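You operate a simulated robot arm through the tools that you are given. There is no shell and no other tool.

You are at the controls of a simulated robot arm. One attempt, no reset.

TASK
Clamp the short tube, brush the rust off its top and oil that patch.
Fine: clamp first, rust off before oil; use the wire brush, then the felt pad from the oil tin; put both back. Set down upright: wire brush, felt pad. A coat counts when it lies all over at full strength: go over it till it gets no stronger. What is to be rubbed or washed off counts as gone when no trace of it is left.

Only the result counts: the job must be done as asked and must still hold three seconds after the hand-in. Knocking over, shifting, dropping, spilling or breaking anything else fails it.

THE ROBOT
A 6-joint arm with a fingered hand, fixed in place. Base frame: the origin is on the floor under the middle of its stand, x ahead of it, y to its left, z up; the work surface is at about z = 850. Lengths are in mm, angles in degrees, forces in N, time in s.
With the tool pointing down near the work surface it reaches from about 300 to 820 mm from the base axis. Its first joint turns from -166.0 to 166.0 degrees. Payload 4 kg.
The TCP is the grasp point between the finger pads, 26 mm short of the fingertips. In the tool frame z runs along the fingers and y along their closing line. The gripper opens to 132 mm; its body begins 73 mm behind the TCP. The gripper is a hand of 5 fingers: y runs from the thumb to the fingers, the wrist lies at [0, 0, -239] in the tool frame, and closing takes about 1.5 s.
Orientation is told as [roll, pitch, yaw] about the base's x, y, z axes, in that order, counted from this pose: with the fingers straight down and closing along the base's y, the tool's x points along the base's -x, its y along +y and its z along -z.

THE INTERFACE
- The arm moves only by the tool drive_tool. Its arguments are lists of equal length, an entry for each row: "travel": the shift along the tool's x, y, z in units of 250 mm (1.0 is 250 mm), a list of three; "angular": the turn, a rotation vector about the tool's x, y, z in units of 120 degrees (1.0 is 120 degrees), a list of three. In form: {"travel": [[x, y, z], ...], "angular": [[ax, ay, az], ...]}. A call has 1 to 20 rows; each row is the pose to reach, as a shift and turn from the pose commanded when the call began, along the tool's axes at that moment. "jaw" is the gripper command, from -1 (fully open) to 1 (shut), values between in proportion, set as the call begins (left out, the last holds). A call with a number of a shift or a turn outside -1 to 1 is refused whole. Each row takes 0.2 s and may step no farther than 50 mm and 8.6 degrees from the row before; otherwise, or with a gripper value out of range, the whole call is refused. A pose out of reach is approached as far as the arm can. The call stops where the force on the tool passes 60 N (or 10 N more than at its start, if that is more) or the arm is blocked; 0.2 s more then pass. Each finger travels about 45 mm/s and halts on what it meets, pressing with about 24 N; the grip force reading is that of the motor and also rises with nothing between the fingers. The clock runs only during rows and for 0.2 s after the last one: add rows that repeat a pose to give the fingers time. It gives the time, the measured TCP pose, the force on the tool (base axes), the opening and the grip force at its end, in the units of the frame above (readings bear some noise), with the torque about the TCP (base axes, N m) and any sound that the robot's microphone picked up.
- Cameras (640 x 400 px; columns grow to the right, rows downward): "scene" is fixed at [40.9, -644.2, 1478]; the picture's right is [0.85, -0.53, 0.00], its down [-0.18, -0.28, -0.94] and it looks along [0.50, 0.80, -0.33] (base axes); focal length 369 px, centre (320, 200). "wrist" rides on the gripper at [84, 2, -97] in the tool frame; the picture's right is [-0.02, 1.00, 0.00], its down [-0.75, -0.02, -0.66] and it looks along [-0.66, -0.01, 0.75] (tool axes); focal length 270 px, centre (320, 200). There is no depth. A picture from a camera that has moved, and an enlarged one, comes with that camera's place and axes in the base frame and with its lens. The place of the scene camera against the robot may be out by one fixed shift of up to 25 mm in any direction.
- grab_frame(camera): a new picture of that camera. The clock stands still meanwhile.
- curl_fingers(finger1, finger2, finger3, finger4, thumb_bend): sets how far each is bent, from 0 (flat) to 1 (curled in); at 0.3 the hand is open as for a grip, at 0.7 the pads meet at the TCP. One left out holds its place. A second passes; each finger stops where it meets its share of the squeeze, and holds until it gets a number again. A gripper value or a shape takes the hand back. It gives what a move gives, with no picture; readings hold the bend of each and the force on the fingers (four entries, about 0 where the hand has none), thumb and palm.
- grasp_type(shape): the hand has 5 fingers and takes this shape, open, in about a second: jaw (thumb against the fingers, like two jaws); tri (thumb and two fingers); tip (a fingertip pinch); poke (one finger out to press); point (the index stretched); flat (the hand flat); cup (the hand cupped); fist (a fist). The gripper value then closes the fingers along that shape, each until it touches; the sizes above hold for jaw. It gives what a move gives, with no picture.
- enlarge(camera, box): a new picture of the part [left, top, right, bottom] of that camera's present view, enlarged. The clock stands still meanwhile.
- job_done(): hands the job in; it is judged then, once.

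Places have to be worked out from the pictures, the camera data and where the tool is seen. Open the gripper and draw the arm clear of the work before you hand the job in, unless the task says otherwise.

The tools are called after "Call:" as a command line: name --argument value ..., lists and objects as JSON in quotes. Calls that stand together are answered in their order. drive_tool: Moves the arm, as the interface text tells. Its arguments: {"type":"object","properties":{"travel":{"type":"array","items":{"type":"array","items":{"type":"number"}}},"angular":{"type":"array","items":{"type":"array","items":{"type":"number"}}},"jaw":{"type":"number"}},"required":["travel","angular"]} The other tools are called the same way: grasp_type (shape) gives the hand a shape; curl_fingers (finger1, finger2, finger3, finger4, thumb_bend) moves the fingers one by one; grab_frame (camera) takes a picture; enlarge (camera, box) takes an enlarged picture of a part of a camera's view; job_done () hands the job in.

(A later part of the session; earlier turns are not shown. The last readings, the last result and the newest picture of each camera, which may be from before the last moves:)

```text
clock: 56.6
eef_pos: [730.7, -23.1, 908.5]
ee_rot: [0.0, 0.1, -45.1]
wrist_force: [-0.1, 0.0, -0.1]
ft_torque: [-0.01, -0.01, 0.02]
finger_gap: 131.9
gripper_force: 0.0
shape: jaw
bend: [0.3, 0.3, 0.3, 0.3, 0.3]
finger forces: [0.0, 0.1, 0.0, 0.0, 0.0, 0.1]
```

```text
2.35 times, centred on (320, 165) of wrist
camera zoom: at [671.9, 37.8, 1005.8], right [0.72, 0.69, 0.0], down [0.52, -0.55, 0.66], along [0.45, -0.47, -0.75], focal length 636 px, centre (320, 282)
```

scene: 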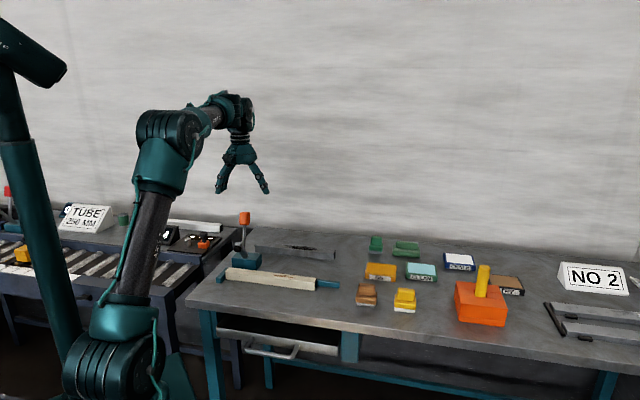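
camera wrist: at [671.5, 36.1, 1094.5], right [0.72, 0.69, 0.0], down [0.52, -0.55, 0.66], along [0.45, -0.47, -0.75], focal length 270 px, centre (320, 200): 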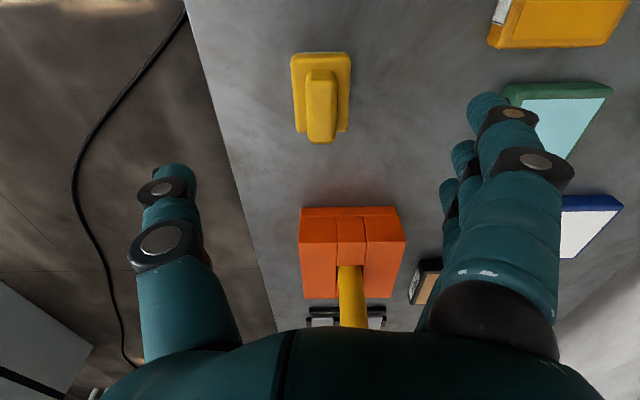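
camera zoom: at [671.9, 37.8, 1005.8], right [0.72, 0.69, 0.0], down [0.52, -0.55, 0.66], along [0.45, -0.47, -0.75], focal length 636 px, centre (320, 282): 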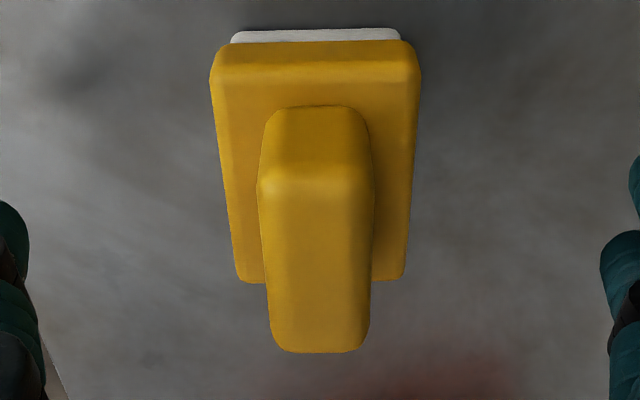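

Well aligned, like with the brush. I close the jaw on the felt pad's knob.

Call:
drive_tool --travel '[[0, 0, 0.004], [0, 0, 0.004], [0, 0, 0.004], [0, 0, 0.004], [0, 0, 0.004], [0, 0, 0.004], [0, 0, 0.004], [0, 0, 0.004], [0, 0, 0.004]]' --angular '[[0, 0, 0], [0, 0, 0], [0, 0, 0], [0, 0, 0], [0, 0, 0], [0, 0, 0], [0, 0, 0], [0, 0, 0], [0, 0, 0]]' --jaw 1

Call:
drive_tool --travel '[[0, 0, -0.04], [0, 0, -0.12], [0, 0, -0.24], [0, 0, -0.3], [0, 0, -0.3]]' --angular '[[0, 0, 0], [0, 0, 0], [0, 0, 0], [0, 0, 0], [0, 0, 0]]'

Call:
grab_frame --camera "wrist"

Call:
enlarge --camera "scene" --box '[350, 210, 450, 310]'

```text
clock: 58.6
eef_pos: [731.1, -23.7, 908.5]
ee_rot: [0.1, 0.1, -45.1]
wrist_force: [-1.2, 0.4, 1.3]
ft_torque: [-0.02, -0.02, -0.02]
finger_gap: 7.9
gripper_force: 23.9
shape: jaw
bend: [0.65, 0.72, 0.72, 0.66, 0.7]
finger forces: [1.5, 8.5, 8.6, 0.1, 20.4, 0.0]
```

```text
clock: 59.8
eef_pos: [729.1, -22.3, 983.8]
ee_rot: [0.0, 0.1, -45.2]
wrist_force: [-0.7, 0.2, -1.2]
ft_torque: [-0.02, 0.01, -0.02]
finger_gap: 7.4
gripper_force: 24.3
shape: jaw
bend: [0.65, 0.71, 0.71, 0.66, 0.7]
finger forces: [1.4, 8.8, 8.7, 0.0, 19.9, 0.0]
```

```text
taken
camera wrist: at [671.8, 37.9, 1080.4], right [0.72, 0.69, 0.0], down [0.52, -0.55, 0.66], along [0.45, -0.47, -0.75], focal length 270 px, centre (320, 200)
```

wrist: 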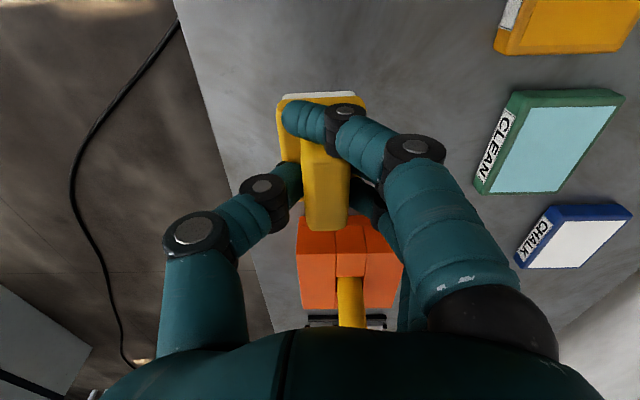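

```text
4.00 times, centred on (400, 260) of scene
camera zoom: at [40.9, -644.2, 1478.0], right [0.85, -0.53, 0.0], down [-0.18, -0.28, -0.94], along [0.5, 0.8, -0.33], focal length 1476 px, centre (0, -40)
```

zoom: 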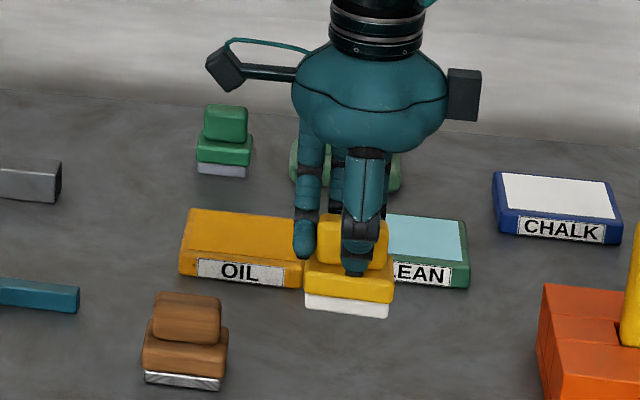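

The felt pad is held straight. I carry it low (z≈960) toward the OIL tin, stopping short at v≈600 to look.

Call:
drive_tool --travel '[[0.086, 0.1, 0.024], [0.172, 0.2, 0.048], [0.259, 0.3, 0.072], [0.345, 0.4, 0.096], [0.345, 0.4, 0.096]]' --angular '[[0, 0, 0], [0, 0, 0], [0, 0, 0], [0, 0, 0], [0, 0, 0]]'

Call:
grab_frame --camera "wrist"

Call:
enlarge --camera "scene" --box '[340, 210, 440, 310]'

```text
clock: 61.0
eef_pos: [740.6, 108.6, 959.1]
ee_rot: [0.0, 0.0, -45.1]
wrist_force: [-0.2, -0.6, -1.9]
ft_torque: [-0.01, -0.01, -0.02]
finger_gap: 7.4
gripper_force: 24.3
shape: jaw
bend: [0.66, 0.71, 0.71, 0.66, 0.7]
finger forces: [1.3, 8.8, 8.7, 0.0, 20.0, 0.1]
```

```text
taken
camera wrist: at [682.1, 169.0, 1056.5], right [0.72, 0.69, 0.0], down [0.52, -0.55, 0.66], along [0.45, -0.47, -0.75], focal length 270 px, centre (320, 200)
```

wrist: 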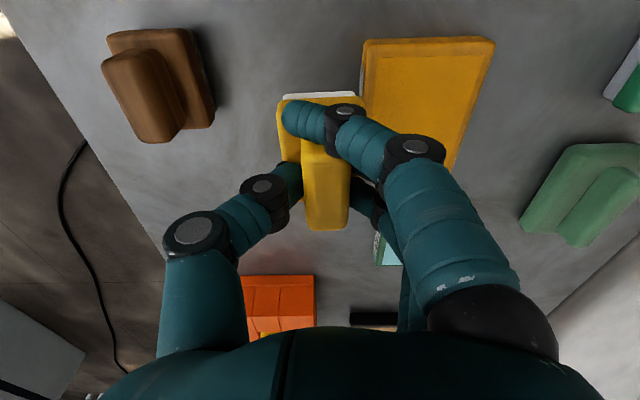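

```text
4.00 times, centred on (390, 260) of scene
camera zoom: at [40.9, -644.2, 1478.0], right [0.85, -0.53, 0.0], down [-0.18, -0.28, -0.94], along [0.5, 0.8, -0.33], focal length 1476 px, centre (40, -40)
```

zoom: 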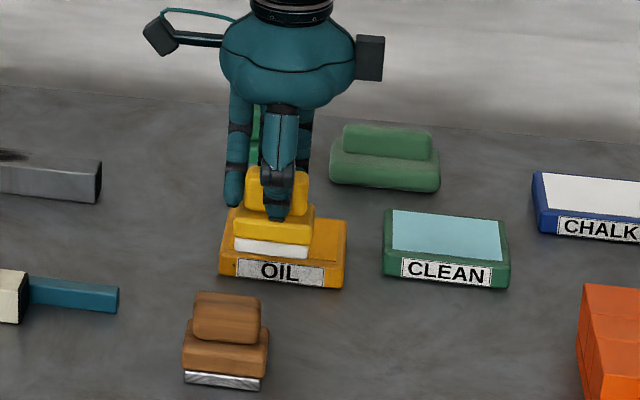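

The tin's near corners are visible from here; I enlarge to locate it precisely.

Call:
enlarge --camera "wrist" --box '[340, 20, 520, 180]'

```text
2.50 times, centred on (430, 100) of wrist
camera zoom: at [682.1, 169.0, 1056.5], right [0.72, 0.69, 0.0], down [0.52, -0.55, 0.66], along [0.45, -0.47, -0.75], focal length 676 px, centre (45, 450)
```

zoom: 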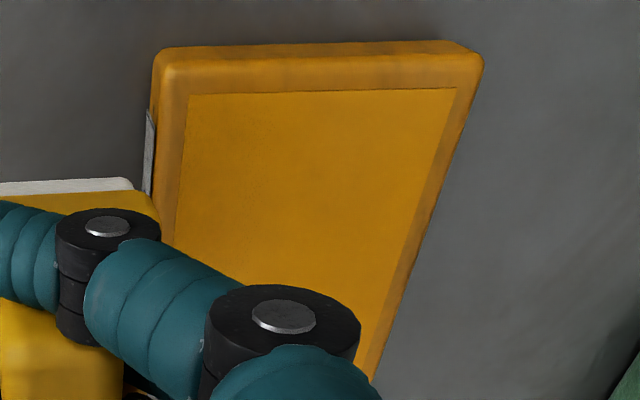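

The tin's pad centre is about 70 mm further in +v and ~6 mm in +u from the TCP. I move in by 62 mm (staying well inside the pad and within reach) and look.

Call:
drive_tool --travel '[[0.004, 0.1, 0], [0.008, 0.2, 0], [0.008, 0.248, 0], [0.008, 0.248, 0]]' --angular '[[0, 0, 0], [0, 0, 0], [0, 0, 0], [0, 0, 0]]'

Call:
grab_frame --camera "wrist"

Call:
enlarge --camera "scene" --box '[350, 220, 430, 290]'

```text
clock: 62.0
eef_pos: [782.6, 154.2, 959.3]
ee_rot: [0.0, 0.1, -45.0]
wrist_force: [0.8, -0.3, -0.7]
ft_torque: [-0.02, 0.01, 0.01]
finger_gap: 7.5
gripper_force: 23.9
shape: jaw
bend: [0.66, 0.71, 0.71, 0.66, 0.7]
finger forces: [1.2, 8.8, 8.7, 0.1, 19.8, 0.1]
```

```text
taken
camera wrist: at [724.3, 214.6, 1056.4], right [0.72, 0.69, 0.0], down [0.52, -0.54, 0.66], along [0.45, -0.48, -0.75], focal length 270 px, centre (320, 200)
```

wrist: 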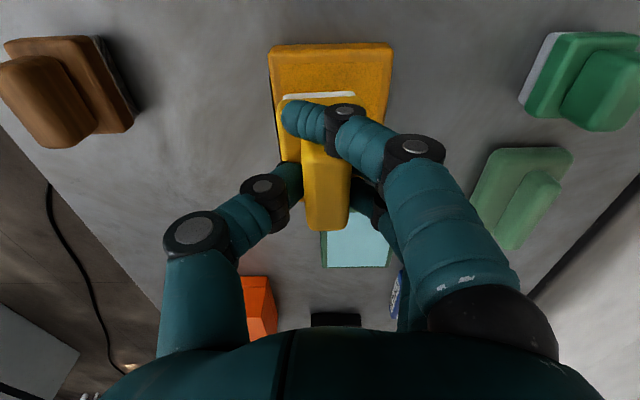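

```text
5.71 times, centred on (390, 255) of scene
camera zoom: at [40.9, -644.2, 1478.0], right [0.85, -0.53, 0.0], down [-0.18, -0.28, -0.94], along [0.5, 0.8, -0.33], focal length 2109 px, centre (-80, -114)
```

zoom: 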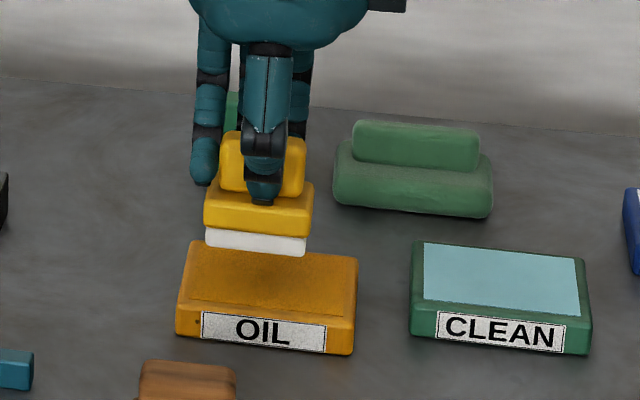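

Felt pad is over the tin. I lower to about 2 mm above the oil pad, then step down to touch.

Call:
drive_tool --travel '[[0, 0, 0.06], [0, 0, 0.1], [0, 0, 0.116], [0, 0, 0.124], [0, 0, 0.128], [0, 0, 0.128]]' --angular '[[0, 0, 0], [0, 0, 0], [0, 0, 0], [0, 0, 0], [0, 0, 0], [0, 0, 0]]'

Call:
enlarge --camera "scene" --box '[350, 220, 430, 290]'

```text
clock: 63.4
eef_pos: [782.7, 153.3, 929.3]
ee_rot: [0.2, 0.0, -45.1]
wrist_force: [-3.5, -3.7, 21.3]
ft_torque: [0.1, -0.15, -0.01]
finger_gap: 8.1
gripper_force: 24.0
shape: jaw
bend: [0.66, 0.72, 0.72, 0.66, 0.71]
finger forces: [1.9, 13.4, 13.4, 0.0, 30.9, 0.1]
```

```text
5.71 times, centred on (390, 255) of scene
camera zoom: at [40.9, -644.2, 1478.0], right [0.85, -0.53, 0.0], down [-0.18, -0.28, -0.94], along [0.5, 0.8, -0.33], focal length 2109 px, centre (-80, -114)
```

zoom: 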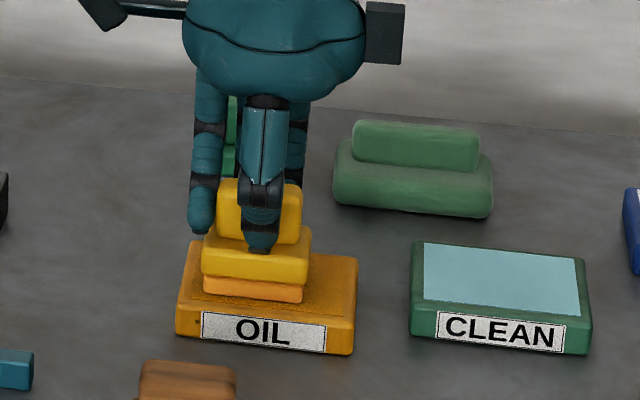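

The felt has turned orange — it has taken oil (21 N contact). I hold a moment and lift off.

Call:
drive_tool --travel '[[0, 0, 0], [0, 0, 0], [0, 0, 0], [0, 0, -0.01], [0, 0, -0.06], [0, 0, -0.14], [0, 0, -0.14]]' --angular '[[0, 0, 0], [0, 0, 0], [0, 0, 0], [0, 0, 0], [0, 0, 0], [0, 0, 0], [0, 0, 0]]'

Call:
enlarge --camera "scene" --box '[350, 220, 430, 290]'

Call:
grab_frame --camera "wrist"

```text
clock: 65.0
eef_pos: [783.7, 153.9, 962.6]
ee_rot: [0.0, 0.1, -45.2]
wrist_force: [-0.1, 0.2, -0.4]
ft_torque: [-0.04, -0.03, -0.01]
finger_gap: 7.4
gripper_force: 24.1
shape: jaw
bend: [0.66, 0.71, 0.71, 0.66, 0.71]
finger forces: [1.1, 8.7, 8.5, 0.0, 19.5, 0.0]
```

```text
5.71 times, centred on (390, 255) of scene
camera zoom: at [40.9, -644.2, 1478.0], right [0.85, -0.53, 0.0], down [-0.18, -0.28, -0.94], along [0.5, 0.8, -0.33], focal length 2109 px, centre (-80, -114)
```

zoom: 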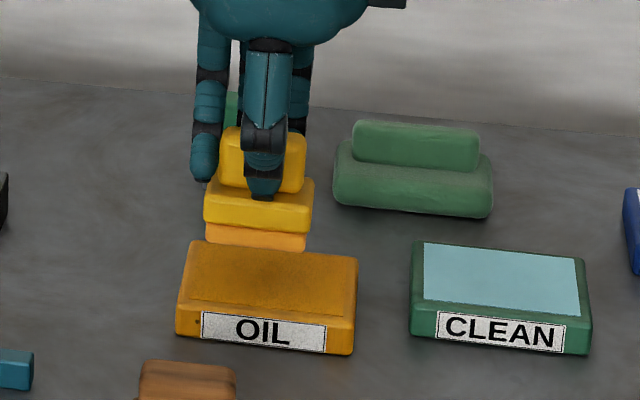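

```text
taken
camera wrist: at [724.0, 214.4, 1059.0], right [0.72, 0.69, 0.0], down [0.52, -0.54, 0.66], along [0.45, -0.48, -0.75], focal length 270 px, centre (320, 200)
```

wrist: 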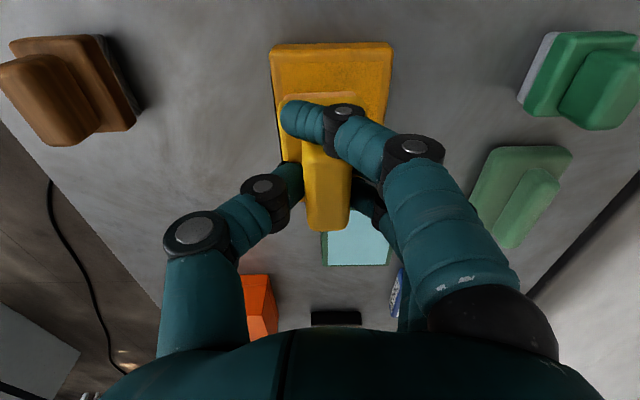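

Felt is soaked and the tin has not moved. I carry the pad to the rust-free patch on the tube.

Call:
drive_tool --travel '[[0.16, -0.075, -0.04], [0.32, -0.15, -0.08], [0.48, -0.225, -0.08], [0.64, -0.3, -0.08], [0.8, -0.375, -0.08], [0.96, -0.45, -0.08], [0.98, -0.488, -0.08], [0.98, -0.488, -0.08]]' --angular '[[0, 0, 0], [0, 0, 0], [0, 0, 0], [0, 0, 0], [0, 0, 0], [0, 0, 0], [0, 0, 0], [0, 0, 0]]'

Call:
grab_frame --camera "wrist"

```text
clock: 66.8
eef_pos: [522.0, 239.5, 983.0]
ee_rot: [0.1, 0.1, -45.1]
wrist_force: [0.2, -0.3, -0.7]
ft_torque: [-0.03, -0.01, 0.02]
finger_gap: 7.1
gripper_force: 24.3
shape: jaw
bend: [0.66, 0.71, 0.71, 0.66, 0.71]
finger forces: [1.1, 8.6, 8.4, 0.1, 19.0, 0.0]
```

```text
taken
camera wrist: at [463.4, 301.6, 1080.0], right [0.72, 0.69, 0.0], down [0.52, -0.55, 0.66], along [0.45, -0.47, -0.75], focal length 270 px, centre (320, 200)
```

wrist: 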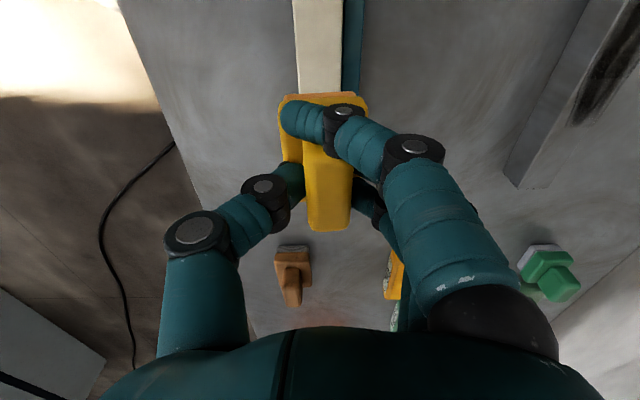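

Pad is over the tube (u≈200, v≈538.5). I shift to u≈180, v≈540.5 and lower to contact.

Call:
drive_tool --travel '[[0.08, 0.009, 0.06], [0.08, 0.009, 0.13], [0.08, 0.009, 0.165], [0.08, 0.009, 0.177], [0.08, 0.009, 0.183], [0.08, 0.009, 0.183]]' --angular '[[0, 0, 0], [0, 0, 0], [0, 0, 0], [0, 0, 0], [0, 0, 0], [0, 0, 0]]'

```text
clock: 68.2
eef_pos: [510.2, 257.8, 937.1]
ee_rot: [0.1, 0.1, -45.2]
wrist_force: [-1.5, -1.5, 13.5]
ft_torque: [0.03, -0.07, 0.01]
finger_gap: 7.3
gripper_force: 24.3
shape: jaw
bend: [0.66, 0.71, 0.71, 0.66, 0.71]
finger forces: [1.5, 10.5, 10.7, 0.1, 26.7, 0.0]
```

In contact at 13.5 N. I spread the oil with strokes along the whole patch.

Call:
drive_tool --travel '[[0.064, 0, 0], [0.128, 0, 0], [0.192, 0, 0], [0.128, -0.006, 0], [0.064, -0.006, 0], [0, -0.006, 0], [-0.07, -0.006, 0], [0, -0.006, 0], [0.064, -0.006, 0], [0.128, -0.006, 0], [0.192, -0.006, 0], [0.128, -0.014, 0], [0.064, -0.014, 0], [0, -0.014, 0], [-0.07, -0.014, 0], [0, -0.006, 0]]' --angular '[[0, 0, 0], [0, 0, 0], [0, 0, 0], [0, 0, 0], [0, 0, 0], [0, 0, 0], [0, 0, 0], [0, 0, 0], [0, 0, 0], [0, 0, 0], [0, 0, 0], [0, 0, 0], [0, 0, 0], [0, 0, 0], [0, 0, 0], [0, 0, 0]]'

Call:
enlarge --camera "scene" --box '[240, 240, 340, 300]'

Call:
grab_frame --camera "wrist"

```text
clock: 71.6
eef_pos: [510.6, 255.3, 935.7]
ee_rot: [0.0, 0.0, -45.2]
wrist_force: [2.5, -1.9, 17.5]
ft_torque: [0.16, -0.27, -0.02]
finger_gap: 8.2
gripper_force: 23.9
shape: jaw
bend: [0.66, 0.72, 0.72, 0.66, 0.71]
finger forces: [1.3, 15.2, 16.0, 0.0, 25.4, 0.0]
```

```text
6.40 times, centred on (290, 270) of scene
camera zoom: at [40.9, -644.2, 1478.0], right [0.85, -0.53, 0.0], down [-0.18, -0.28, -0.94], along [0.5, 0.8, -0.33], focal length 2362 px, centre (512, -248)
```

zoom: 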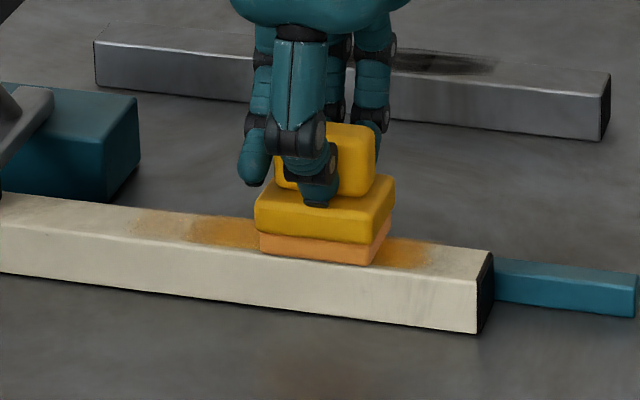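

```text
taken
camera wrist: at [451.9, 316.2, 1033.9], right [0.72, 0.69, 0.0], down [0.52, -0.55, 0.66], along [0.45, -0.48, -0.75], focal length 270 px, centre (320, 200)
```

wrist: 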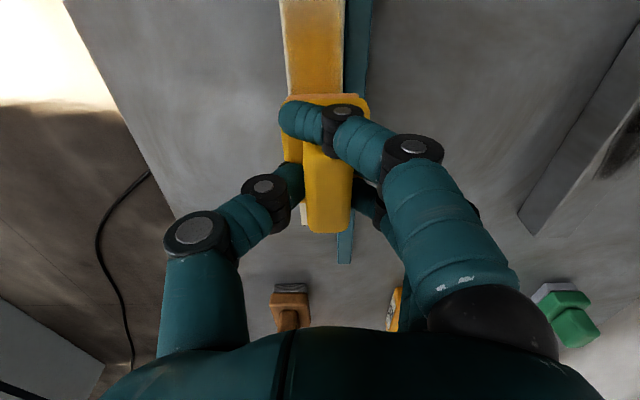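

Oil is being laid; the ends of the patch are still weaker. I keep going with longer strokes (u≈120–203).

Call:
drive_tool --travel '[[0.07, 0, 0], [0.14, 0, 0], [0.19, 0, 0], [0.24, 0, 0], [0.19, 0, 0], [0.14, 0, 0], [0.07, 0, 0], [0, 0, 0], [-0.05, 0, 0], [-0.09, 0, 0], [-0.05, 0, 0], [0, 0, 0], [0.07, 0, 0], [0.14, 0, 0], [0.19, 0, 0], [0.24, 0, 0], [0.19, 0, 0], [0.14, 0, 0], [0.07, 0, 0], [0, 0, 0]]' --angular '[[0, 0, 0], [0, 0, 0], [0, 0, 0], [0, 0, 0], [0, 0, 0], [0, 0, 0], [0, 0, 0], [0, 0, 0], [0, 0, 0], [0, 0, 0], [0, 0, 0], [0, 0, 0], [0, 0, 0], [0, 0, 0], [0, 0, 0], [0, 0, 0], [0, 0, 0], [0, 0, 0], [0, 0, 0], [0, 0, 0]]'

Call:
drive_tool --travel '[[-0.05, -0.01, 0], [-0.09, -0.01, 0], [-0.05, -0.01, 0], [0, -0.01, 0], [0.07, -0.01, 0], [0.14, -0.01, 0], [0.19, -0.01, 0], [0.24, -0.01, 0], [0.19, 0.008, 0], [0.14, 0.008, 0], [0.07, 0.008, 0], [0, 0.008, 0], [-0.05, 0.008, 0], [-0.09, 0.008, 0], [-0.05, 0, 0], [0, 0, 0]]' --angular '[[0, 0, 0], [0, 0, 0], [0, 0, 0], [0, 0, 0], [0, 0, 0], [0, 0, 0], [0, 0, 0], [0, 0, 0], [0, 0, 0], [0, 0, 0], [0, 0, 0], [0, 0, 0], [0, 0, 0], [0, 0, 0], [0, 0, 0], [0, 0, 0]]'

Call:
enlarge --camera "scene" --box '[240, 240, 340, 300]'

```text
clock: 75.8
eef_pos: [510.4, 257.3, 937.3]
ee_rot: [0.1, 0.2, -45.0]
wrist_force: [-2.9, 3.5, 18.7]
ft_torque: [0.32, -0.13, 0.09]
finger_gap: 8.0
gripper_force: 23.9
shape: jaw
bend: [0.66, 0.72, 0.72, 0.66, 0.71]
finger forces: [1.7, 18.1, 15.7, 0.0, 24.1, 0.0]
```

```text
clock: 79.2
eef_pos: [509.6, 256.0, 937.0]
ee_rot: [-0.1, 0.1, -45.2]
wrist_force: [1.8, -2.1, 8.9]
ft_torque: [0.0, -0.16, -0.01]
finger_gap: 8.2
gripper_force: 24.1
shape: jaw
bend: [0.66, 0.72, 0.72, 0.66, 0.71]
finger forces: [1.2, 13.0, 12.8, 0.0, 22.3, 0.1]
```

```text
6.40 times, centred on (290, 270) of scene
camera zoom: at [40.9, -644.2, 1478.0], right [0.85, -0.53, 0.0], down [-0.18, -0.28, -0.94], along [0.5, 0.8, -0.33], focal length 2362 px, centre (512, -248)
```

zoom: 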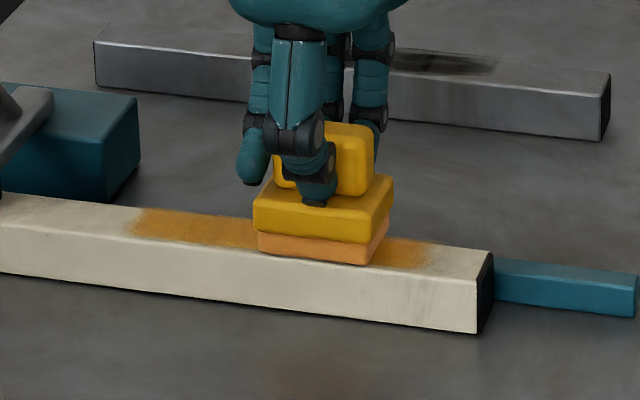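

The coat now spans u≈85–232, wider than the patch. I lift the pad to inspect the strength of the coat.

Call:
drive_tool --travel '[[0, 0, -0.04], [0, 0, -0.16], [0, 0, -0.32], [0, 0, -0.32]]' --angular '[[0, 0, 0], [0, 0, 0], [0, 0, 0], [0, 0, 0]]'

Call:
enlarge --camera "scene" --box '[245, 255, 325, 300]'

Call:
enlarge --camera "scene" --box '[250, 220, 340, 300]'

Call:
grab_frame --camera "wrist"

```text
clock: 80.2
eef_pos: [509.5, 255.2, 1016.5]
ee_rot: [0.1, 0.0, -45.1]
wrist_force: [0.7, 0.1, 0.0]
ft_torque: [0.0, 0.04, 0.0]
finger_gap: 7.6
gripper_force: 24.5
shape: jaw
bend: [0.66, 0.71, 0.71, 0.66, 0.71]
finger forces: [1.0, 8.4, 8.3, 0.0, 19.0, 0.0]
```

```text
8.00 times, centred on (285, 278) of scene
camera zoom: at [40.9, -644.2, 1478.0], right [0.85, -0.53, 0.0], down [-0.18, -0.28, -0.94], along [0.5, 0.8, -0.33], focal length 2952 px, centre (600, -420)
```

zoom: 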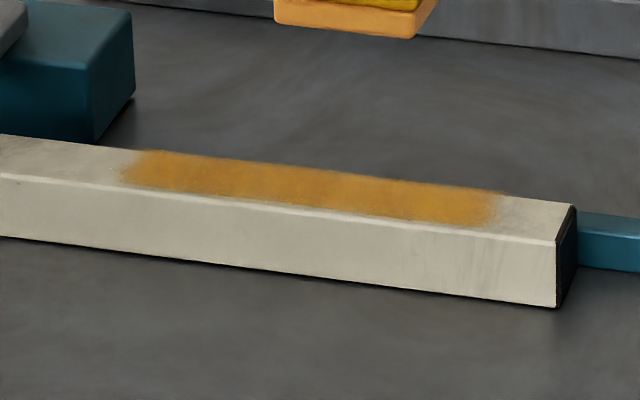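

```text
5.00 times, centred on (295, 260) of scene
camera zoom: at [40.9, -644.2, 1478.0], right [0.85, -0.53, 0.0], down [-0.18, -0.28, -0.94], along [0.5, 0.8, -0.33], focal length 1845 px, centre (445, -100)
```

zoom: 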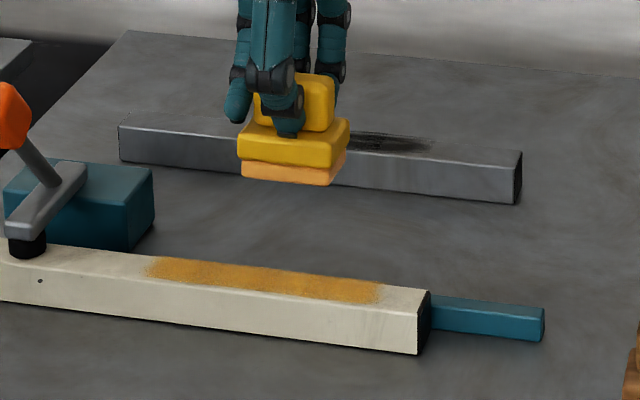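

```text
taken
camera wrist: at [451.1, 316.5, 1113.6], right [0.72, 0.69, 0.0], down [0.52, -0.55, 0.66], along [0.45, -0.47, -0.75], focal length 270 px, centre (320, 200)
```

wrist: 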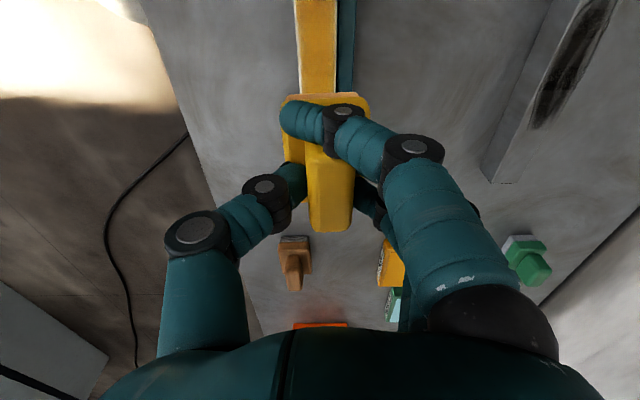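

The coat looks fairly even; I zoom further to look for weak spots, especially along the front edge.

Call:
enlarge --camera "scene" --box '[258, 268, 288, 288]'

Call:
enlarge --camera "scene" --box '[282, 270, 312, 290]'

Call:
enlarge --camera "wrist" --box '[280, 0, 360, 100]'

```text
16.00 times, centred on (273, 278) of scene
camera zoom: at [40.9, -644.2, 1478.0], right [0.85, -0.53, 0.0], down [-0.18, -0.28, -0.94], along [0.5, 0.8, -0.33], focal length 5904 px, centre (1072, -1048)
```

zoom: 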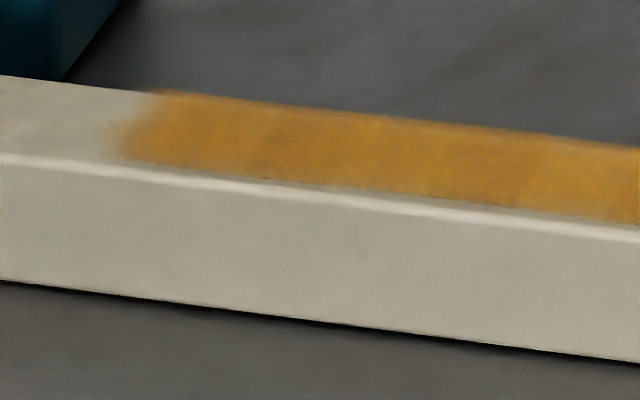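

```text
16.00 times, centred on (297, 280) of scene
camera zoom: at [40.9, -644.2, 1478.0], right [0.85, -0.53, 0.0], down [-0.18, -0.28, -0.94], along [0.5, 0.8, -0.33], focal length 5904 px, centre (688, -1080)
```

zoom: 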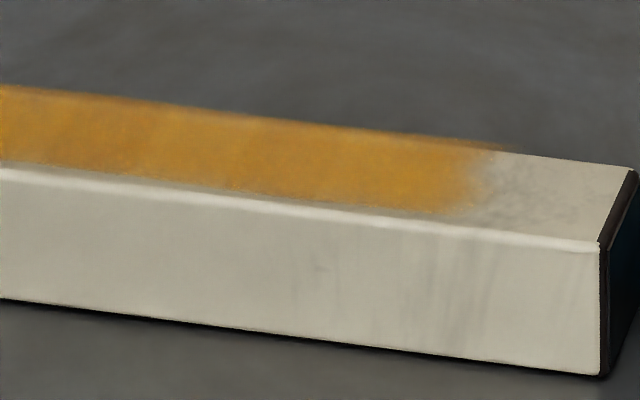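

```text
4.00 times, centred on (320, 50) of wrist
camera zoom: at [451.1, 316.5, 1113.6], right [0.72, 0.69, 0.0], down [0.52, -0.55, 0.66], along [0.45, -0.47, -0.75], focal length 1081 px, centre (320, 800)
```

zoom: 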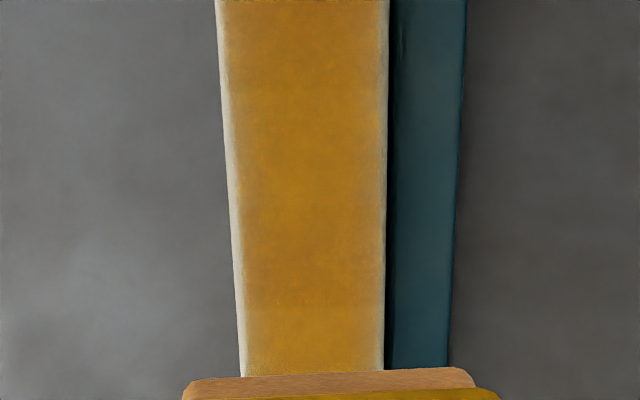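

The coat is nearly uniform with faint bands; I go over it again with passes at different side offsets to bring it to full strength everywhere.

Call:
drive_tool --travel '[[0, -0.016, 0.16], [0, -0.016, 0.28], [0, -0.016, 0.319], [0.06, -0.016, 0.319], [0.12, -0.016, 0.319], [0.18, -0.016, 0.319], [0.24, -0.016, 0.319], [0.18, -0.016, 0.319], [0.12, -0.016, 0.319], [0.06, -0.016, 0.319], [0, -0.016, 0.319], [-0.05, -0.016, 0.319], [-0.09, -0.016, 0.319], [-0.05, -0.016, 0.319], [0, -0.016, 0.319], [0.06, -0.016, 0.319], [0.12, -0.016, 0.319], [0.18, -0.016, 0.319], [0.24, -0.016, 0.319]]' --angular '[[0, 0, 0], [0, 0, 0], [0, 0, 0], [0, 0, 0], [0, 0, 0], [0, 0, 0], [0, 0, 0], [0, 0, 0], [0, 0, 0], [0, 0, 0], [0, 0, 0], [0, 0, 0], [0, 0, 0], [0, 0, 0], [0, 0, 0], [0, 0, 0], [0, 0, 0], [0, 0, 0], [0, 0, 0]]'

Call:
drive_tool --travel '[[-0.06, 0.016, 0], [-0.12, 0.016, 0], [-0.18, 0.016, 0], [-0.24, 0.016, 0], [-0.29, 0.016, 0], [-0.33, 0.016, 0], [-0.29, 0.016, 0], [-0.24, 0.016, 0], [-0.18, 0.016, 0], [-0.12, 0.016, 0], [-0.06, 0.016, 0], [0, 0.016, 0], [-0.06, 0.024, 0], [-0.12, 0.024, 0], [-0.18, 0.024, 0], [-0.24, 0.024, 0], [-0.29, 0.024, 0], [-0.33, 0.024, 0], [-0.29, 0.016, 0], [-0.24, 0.016, 0]]' --angular '[[0, 0, 0], [0, 0, 0], [0, 0, 0], [0, 0, 0], [0, 0, 0], [0, 0, 0], [0, 0, 0], [0, 0, 0], [0, 0, 0], [0, 0, 0], [0, 0, 0], [0, 0, 0], [0, 0, 0], [0, 0, 0], [0, 0, 0], [0, 0, 0], [0, 0, 0], [0, 0, 0], [0, 0, 0], [0, 0, 0]]'

Call:
drive_tool --travel '[[0, 0, -0.04], [0, 0, -0.16], [0, 0, -0.32], [0, 0, -0.32]]' --angular '[[0, 0, 0], [0, 0, 0], [0, 0, 0], [0, 0, 0]]'

Call:
enlarge --camera "scene" --box '[258, 268, 288, 288]'

Call:
enlarge --camera "scene" --box '[282, 270, 312, 290]'

Call:
enlarge --camera "wrist" --box '[280, 0, 360, 100]'

```text
clock: 84.2
eef_pos: [464.0, 295.1, 938.2]
ee_rot: [0.0, 0.2, -45.1]
wrist_force: [1.6, -1.8, 17.5]
ft_torque: [0.1, -0.32, -0.09]
finger_gap: 8.1
gripper_force: 23.7
shape: jaw
bend: [0.66, 0.72, 0.72, 0.66, 0.71]
finger forces: [1.2, 15.2, 17.3, 0.0, 24.6, 0.0]
```

```text
clock: 88.4
eef_pos: [510.8, 256.9, 936.8]
ee_rot: [0.0, 0.1, -45.1]
wrist_force: [3.1, -2.7, 14.2]
ft_torque: [-0.01, -0.19, -0.08]
finger_gap: 7.8
gripper_force: 23.8
shape: jaw
bend: [0.66, 0.72, 0.72, 0.66, 0.71]
finger forces: [1.1, 14.3, 15.5, 0.0, 23.9, 0.0]
```

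```text
clock: 89.4
eef_pos: [510.7, 255.7, 1016.7]
ee_rot: [0.0, 0.1, -45.0]
wrist_force: [-0.7, 1.1, -0.7]
ft_torque: [0.0, -0.02, 0.01]
finger_gap: 7.6
gripper_force: 23.6
shape: jaw
bend: [0.66, 0.71, 0.71, 0.66, 0.71]
finger forces: [0.9, 8.6, 8.3, 0.0, 18.6, 0.0]
```

```text
16.00 times, centred on (273, 278) of scene
camera zoom: at [40.9, -644.2, 1478.0], right [0.85, -0.53, 0.0], down [-0.18, -0.28, -0.94], along [0.5, 0.8, -0.33], focal length 5904 px, centre (1072, -1048)
```

zoom: 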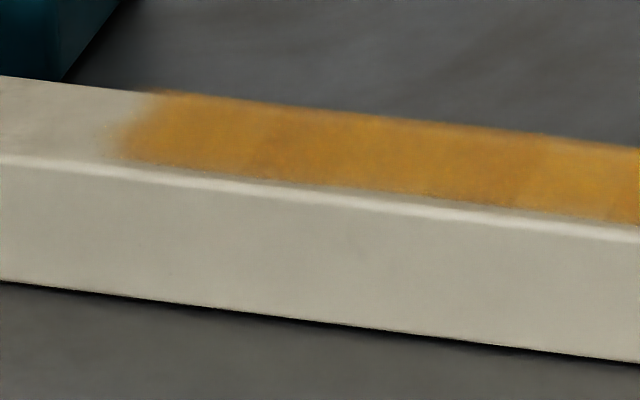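

```text
16.00 times, centred on (297, 280) of scene
camera zoom: at [40.9, -644.2, 1478.0], right [0.85, -0.53, 0.0], down [-0.18, -0.28, -0.94], along [0.5, 0.8, -0.33], focal length 5904 px, centre (688, -1080)
```

zoom: 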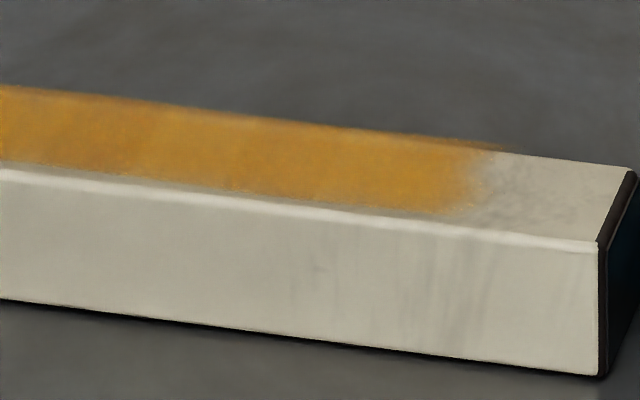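

```text
4.00 times, centred on (320, 50) of wrist
camera zoom: at [451.8, 316.8, 1114.3], right [0.72, 0.69, 0.0], down [0.52, -0.55, 0.66], along [0.45, -0.47, -0.75], focal length 1081 px, centre (320, 800)
```

zoom: 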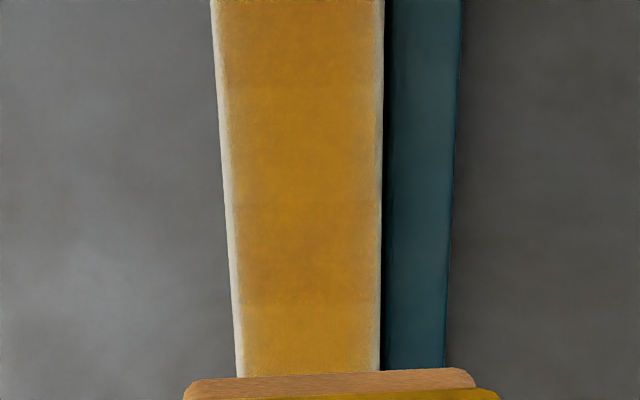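

The coat did not visibly change in this pass. I check whether the felt still carries oil by comparing its colour.

Call:
enlarge --camera "scene" --box '[255, 200, 335, 270]'

Call:
enlarge --camera "scene" --box '[255, 262, 315, 292]'

```text
5.71 times, centred on (295, 235) of scene
camera zoom: at [40.9, -644.2, 1478.0], right [0.85, -0.53, 0.0], down [-0.18, -0.28, -0.94], along [0.5, 0.8, -0.33], focal length 2109 px, centre (463, 0)
```

zoom: 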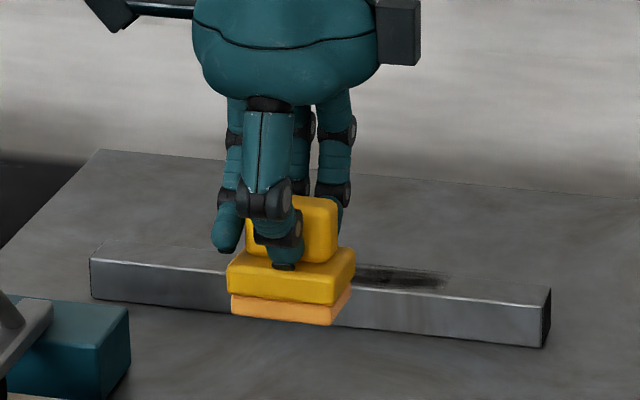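

```text
10.67 times, centred on (285, 277) of scene
camera zoom: at [40.9, -644.2, 1478.0], right [0.85, -0.53, 0.0], down [-0.18, -0.28, -0.94], along [0.5, 0.8, -0.33], focal length 3936 px, centre (693, -621)
```

zoom: 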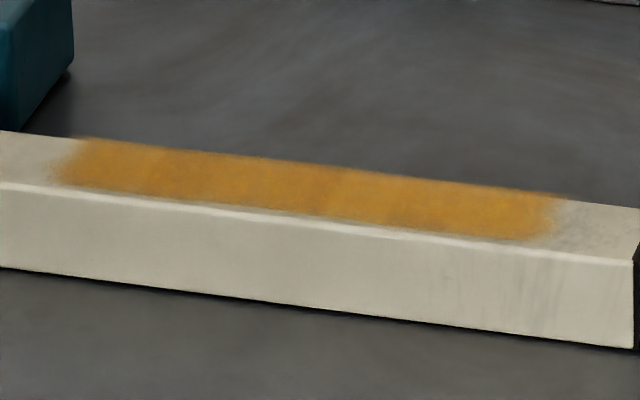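

The felt still looks charged but slightly paler. To be certain of full strength I re-dip it once and go over the patch again; first I travel back toward the tin.

Call:
drive_tool --travel '[[-0.16, 0.075, 0], [-0.32, 0.15, 0], [-0.48, 0.225, 0.05], [-0.64, 0.3, 0.1], [-0.8, 0.36, 0.15], [-0.96, 0.4, 0.2], [-0.98, 0.4, 0.21], [-0.98, 0.4, 0.21]]' --angular '[[0, 0, 0], [0, 0, 0], [0, 0, 0], [0, 0, 0], [0, 0, 0], [0, 0, 0], [0, 0, 0], [0, 0, 0]]'

```text
clock: 91.2
eef_pos: [753.2, 153.0, 964.3]
ee_rot: [0.0, 0.1, -45.0]
wrist_force: [-0.2, 0.5, -0.8]
ft_torque: [-0.01, 0.0, 0.01]
finger_gap: 7.3
gripper_force: 24.1
shape: jaw
bend: [0.66, 0.71, 0.71, 0.66, 0.71]
finger forces: [0.9, 8.4, 8.2, 0.0, 18.3, 0.1]
```

Just short of the tin. I shift the last 21 mm each way and lower to contact as before.

Call:
drive_tool --travel '[[-0.05, 0.05, 0], [-0.084, 0.084, 0], [-0.084, 0.084, 0.06], [-0.084, 0.084, 0.11], [-0.084, 0.084, 0.132], [-0.084, 0.084, 0.14], [-0.084, 0.084, 0.145], [-0.084, 0.084, 0.145], [-0.084, 0.084, 0.145]]' --angular '[[0, 0, 0], [0, 0, 0], [0, 0, 0], [0, 0, 0], [0, 0, 0], [0, 0, 0], [0, 0, 0], [0, 0, 0], [0, 0, 0]]'

Call:
enlarge --camera "scene" --box '[350, 220, 430, 290]'

```text
clock: 93.2
eef_pos: [782.4, 153.6, 930.4]
ee_rot: [0.2, 0.0, -45.0]
wrist_force: [-4.5, 3.4, 19.9]
ft_torque: [0.39, -0.2, 0.07]
finger_gap: 7.7
gripper_force: 23.6
shape: jaw
bend: [0.66, 0.72, 0.72, 0.66, 0.71]
finger forces: [1.3, 16.3, 17.2, 0.0, 24.7, 0.0]
```

```text
5.71 times, centred on (390, 255) of scene
camera zoom: at [40.9, -644.2, 1478.0], right [0.85, -0.53, 0.0], down [-0.18, -0.28, -0.94], along [0.5, 0.8, -0.33], focal length 2109 px, centre (-80, -114)
```

zoom: 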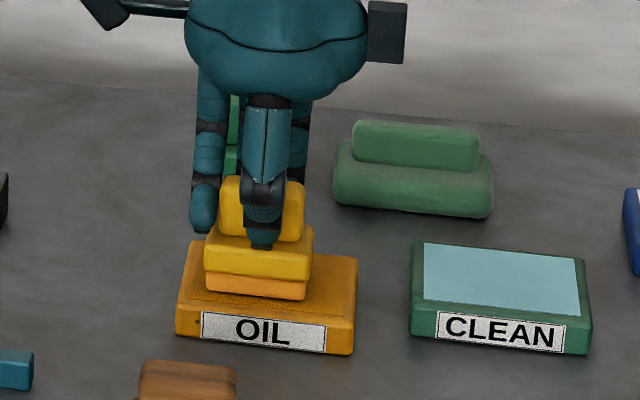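

Recharged (felt deeper orange). I lift off and return to the patch.

Call:
drive_tool --travel '[[0, 0, 0], [0, 0, -0.02], [0, 0, -0.1], [0, 0, -0.16], [0.15, -0.07, -0.2], [0.31, -0.145, -0.22], [0.47, -0.22, -0.22], [0.63, -0.295, -0.22], [0.79, -0.37, -0.22], [0.95, -0.445, -0.22], [0.98, -0.478, -0.22], [0.98, -0.478, -0.22]]' --angular '[[0, 0, 0], [0, 0, 0], [0, 0, 0], [0, 0, 0], [0, 0, 0], [0, 0, 0], [0, 0, 0], [0, 0, 0], [0, 0, 0], [0, 0, 0], [0, 0, 0], [0, 0, 0]]'

Call:
enlarge --camera "scene" --box '[255, 200, 335, 270]'

```text
clock: 95.8
eef_pos: [524.6, 241.4, 983.4]
ee_rot: [0.0, 0.1, -45.0]
wrist_force: [-0.4, 0.7, -2.3]
ft_torque: [-0.01, 0.01, 0.03]
finger_gap: 7.4
gripper_force: 24.0
shape: jaw
bend: [0.66, 0.71, 0.71, 0.66, 0.71]
finger forces: [0.8, 8.2, 8.3, 0.0, 17.9, 0.0]
```

```text
5.71 times, centred on (295, 235) of scene
camera zoom: at [40.9, -644.2, 1478.0], right [0.85, -0.53, 0.0], down [-0.18, -0.28, -0.94], along [0.5, 0.8, -0.33], focal length 2109 px, centre (463, 0)
```

zoom: 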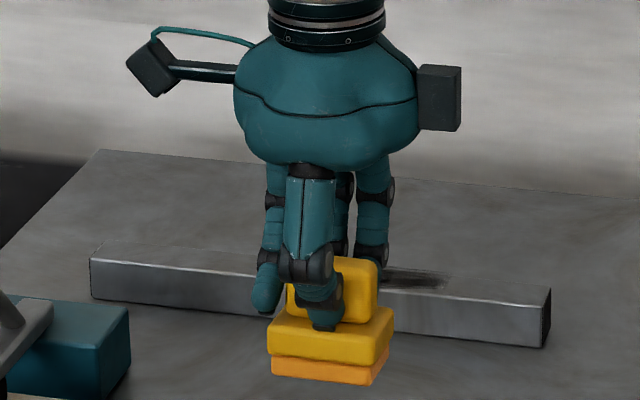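

The felt is now a deeper orange, so it had indeed thinned. I lower onto the patch and go over it again.

Call:
drive_tool --travel '[[0.04, 0, 0.08], [0.04, 0, 0.15], [0.04, 0, 0.176], [0.04, 0, 0.184], [0.04, 0, 0.184]]' --angular '[[0, 0, 0], [0, 0, 0], [0, 0, 0], [0, 0, 0], [0, 0, 0]]'

```text
clock: 97.0
eef_pos: [517.5, 250.3, 937.0]
ee_rot: [0.1, 0.1, -45.1]
wrist_force: [-0.3, 0.2, 5.7]
ft_torque: [-0.02, -0.07, -0.01]
finger_gap: 7.3
gripper_force: 23.6
shape: jaw
bend: [0.66, 0.71, 0.71, 0.66, 0.71]
finger forces: [1.2, 9.3, 10.7, 0.0, 20.8, 0.1]
```

5.7 N so far; I press 0.8 mm more and stroke over the whole length.

Call:
drive_tool --travel '[[0, -0.008, 0.004], [0.06, -0.008, 0.004], [0.12, -0.008, 0.004], [0.18, -0.008, 0.004], [0.23, -0.008, 0.004], [0.28, -0.008, 0.004], [0.23, -0.008, 0.004], [0.18, -0.008, 0.004], [0.12, -0.008, 0.004], [0.06, -0.008, 0.004], [0, -0.008, 0.004], [-0.05, -0.008, 0.004], [0, -0.02, 0.004], [0.06, -0.02, 0.004], [0.12, -0.02, 0.004], [0.18, -0.02, 0.004], [0.23, -0.02, 0.004], [0.28, -0.02, 0.004], [0.23, 0, 0.004], [0.18, 0, 0.004]]' --angular '[[0, 0, 0], [0, 0, 0], [0, 0, 0], [0, 0, 0], [0, 0, 0], [0, 0, 0], [0, 0, 0], [0, 0, 0], [0, 0, 0], [0, 0, 0], [0, 0, 0], [0, 0, 0], [0, 0, 0], [0, 0, 0], [0, 0, 0], [0, 0, 0], [0, 0, 0], [0, 0, 0], [0, 0, 0], [0, 0, 0]]'

Call:
drive_tool --travel '[[-0.06, 0, 0], [-0.12, 0, 0], [-0.18, 0, 0], [-0.23, 0, 0], [-0.18, 0, 0], [-0.12, 0, 0], [-0.06, 0, 0], [0, 0, 0], [0.05, 0, 0], [0.1, 0, 0], [0.05, 0, 0], [0, 0, 0], [-0.06, 0, 0], [-0.12, 0, 0], [-0.18, 0, 0], [-0.23, 0, 0], [-0.18, 0, 0], [-0.12, 0, 0]]' --angular '[[0, 0, 0], [0, 0, 0], [0, 0, 0], [0, 0, 0], [0, 0, 0], [0, 0, 0], [0, 0, 0], [0, 0, 0], [0, 0, 0], [0, 0, 0], [0, 0, 0], [0, 0, 0], [0, 0, 0], [0, 0, 0], [0, 0, 0], [0, 0, 0], [0, 0, 0], [0, 0, 0]]'

Call:
drive_tool --travel '[[0, 0, -0.04], [0, 0, -0.16], [0, 0, -0.32], [0, 0, -0.32]]' --angular '[[0, 0, 0], [0, 0, 0], [0, 0, 0], [0, 0, 0]]'

Call:
enlarge --camera "scene" --box '[255, 262, 315, 292]'

Call:
enlarge --camera "scene" --box '[258, 268, 288, 288]'

Call:
enlarge --camera "wrist" --box '[280, 0, 360, 100]'

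```text
clock: 101.2
eef_pos: [486.2, 281.0, 936.5]
ee_rot: [0.0, 0.1, -45.1]
wrist_force: [-0.8, 4.2, 28.7]
ft_torque: [0.39, -0.17, 0.0]
finger_gap: 9.0
gripper_force: 24.2
shape: jaw
bend: [0.66, 0.72, 0.72, 0.66, 0.72]
finger forces: [1.1, 22.7, 19.7, 0.0, 27.8, 0.0]
```

```text
clock: 105.0
eef_pos: [507.4, 259.9, 935.3]
ee_rot: [0.0, 0.1, -45.1]
wrist_force: [3.0, -1.5, 16.5]
ft_torque: [0.09, -0.28, 0.01]
finger_gap: 8.6
gripper_force: 23.8
shape: jaw
bend: [0.66, 0.72, 0.72, 0.66, 0.72]
finger forces: [0.8, 15.6, 19.1, 0.0, 23.4, 0.0]
```

```text
clock: 106.0
eef_pos: [508.0, 258.7, 1017.5]
ee_rot: [-0.1, 0.1, -45.0]
wrist_force: [-0.2, 1.1, -0.6]
ft_torque: [-0.02, 0.01, 0.0]
finger_gap: 7.8
gripper_force: 23.8
shape: jaw
bend: [0.66, 0.71, 0.71, 0.66, 0.71]
finger forces: [0.7, 8.5, 8.4, 0.0, 18.7, 0.0]
```

```text
10.67 times, centred on (285, 277) of scene
camera zoom: at [40.9, -644.2, 1478.0], right [0.85, -0.53, 0.0], down [-0.18, -0.28, -0.94], along [0.5, 0.8, -0.33], focal length 3936 px, centre (693, -621)
```

zoom: 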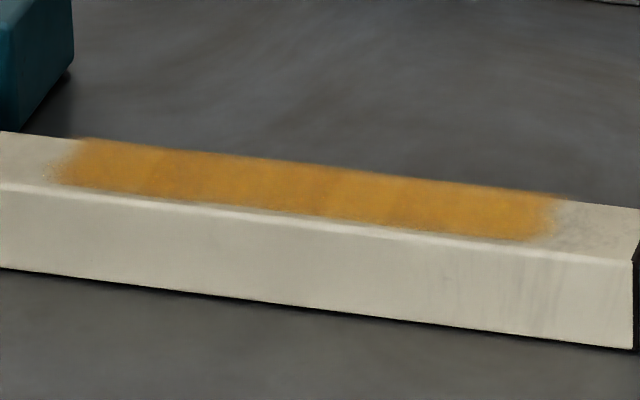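

```text
16.00 times, centred on (273, 278) of scene
camera zoom: at [40.9, -644.2, 1478.0], right [0.85, -0.53, 0.0], down [-0.18, -0.28, -0.94], along [0.5, 0.8, -0.33], focal length 5904 px, centre (1072, -1048)
```

zoom: 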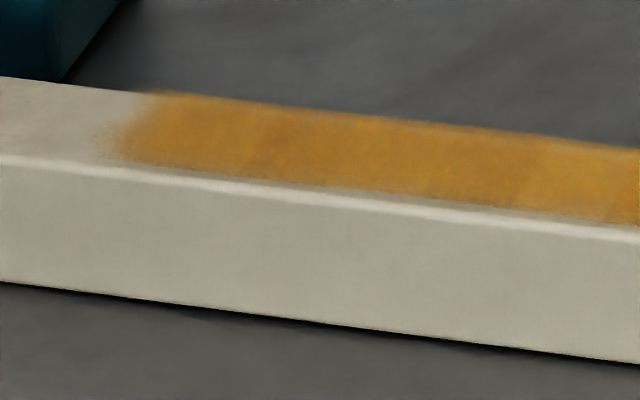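

```text
4.00 times, centred on (320, 50) of wrist
camera zoom: at [449.7, 319.5, 1113.8], right [0.72, 0.69, 0.0], down [0.52, -0.55, 0.66], along [0.45, -0.47, -0.75], focal length 1081 px, centre (320, 800)
```

zoom: 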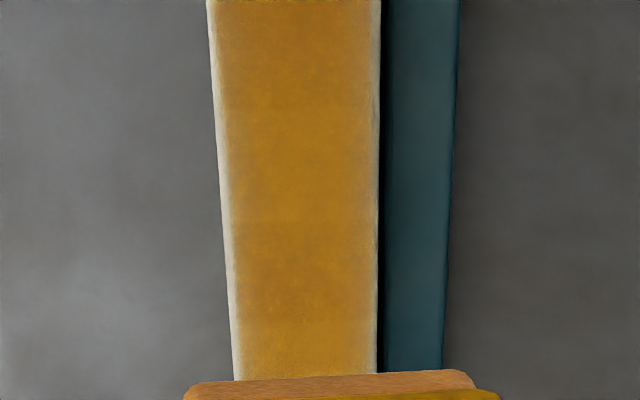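

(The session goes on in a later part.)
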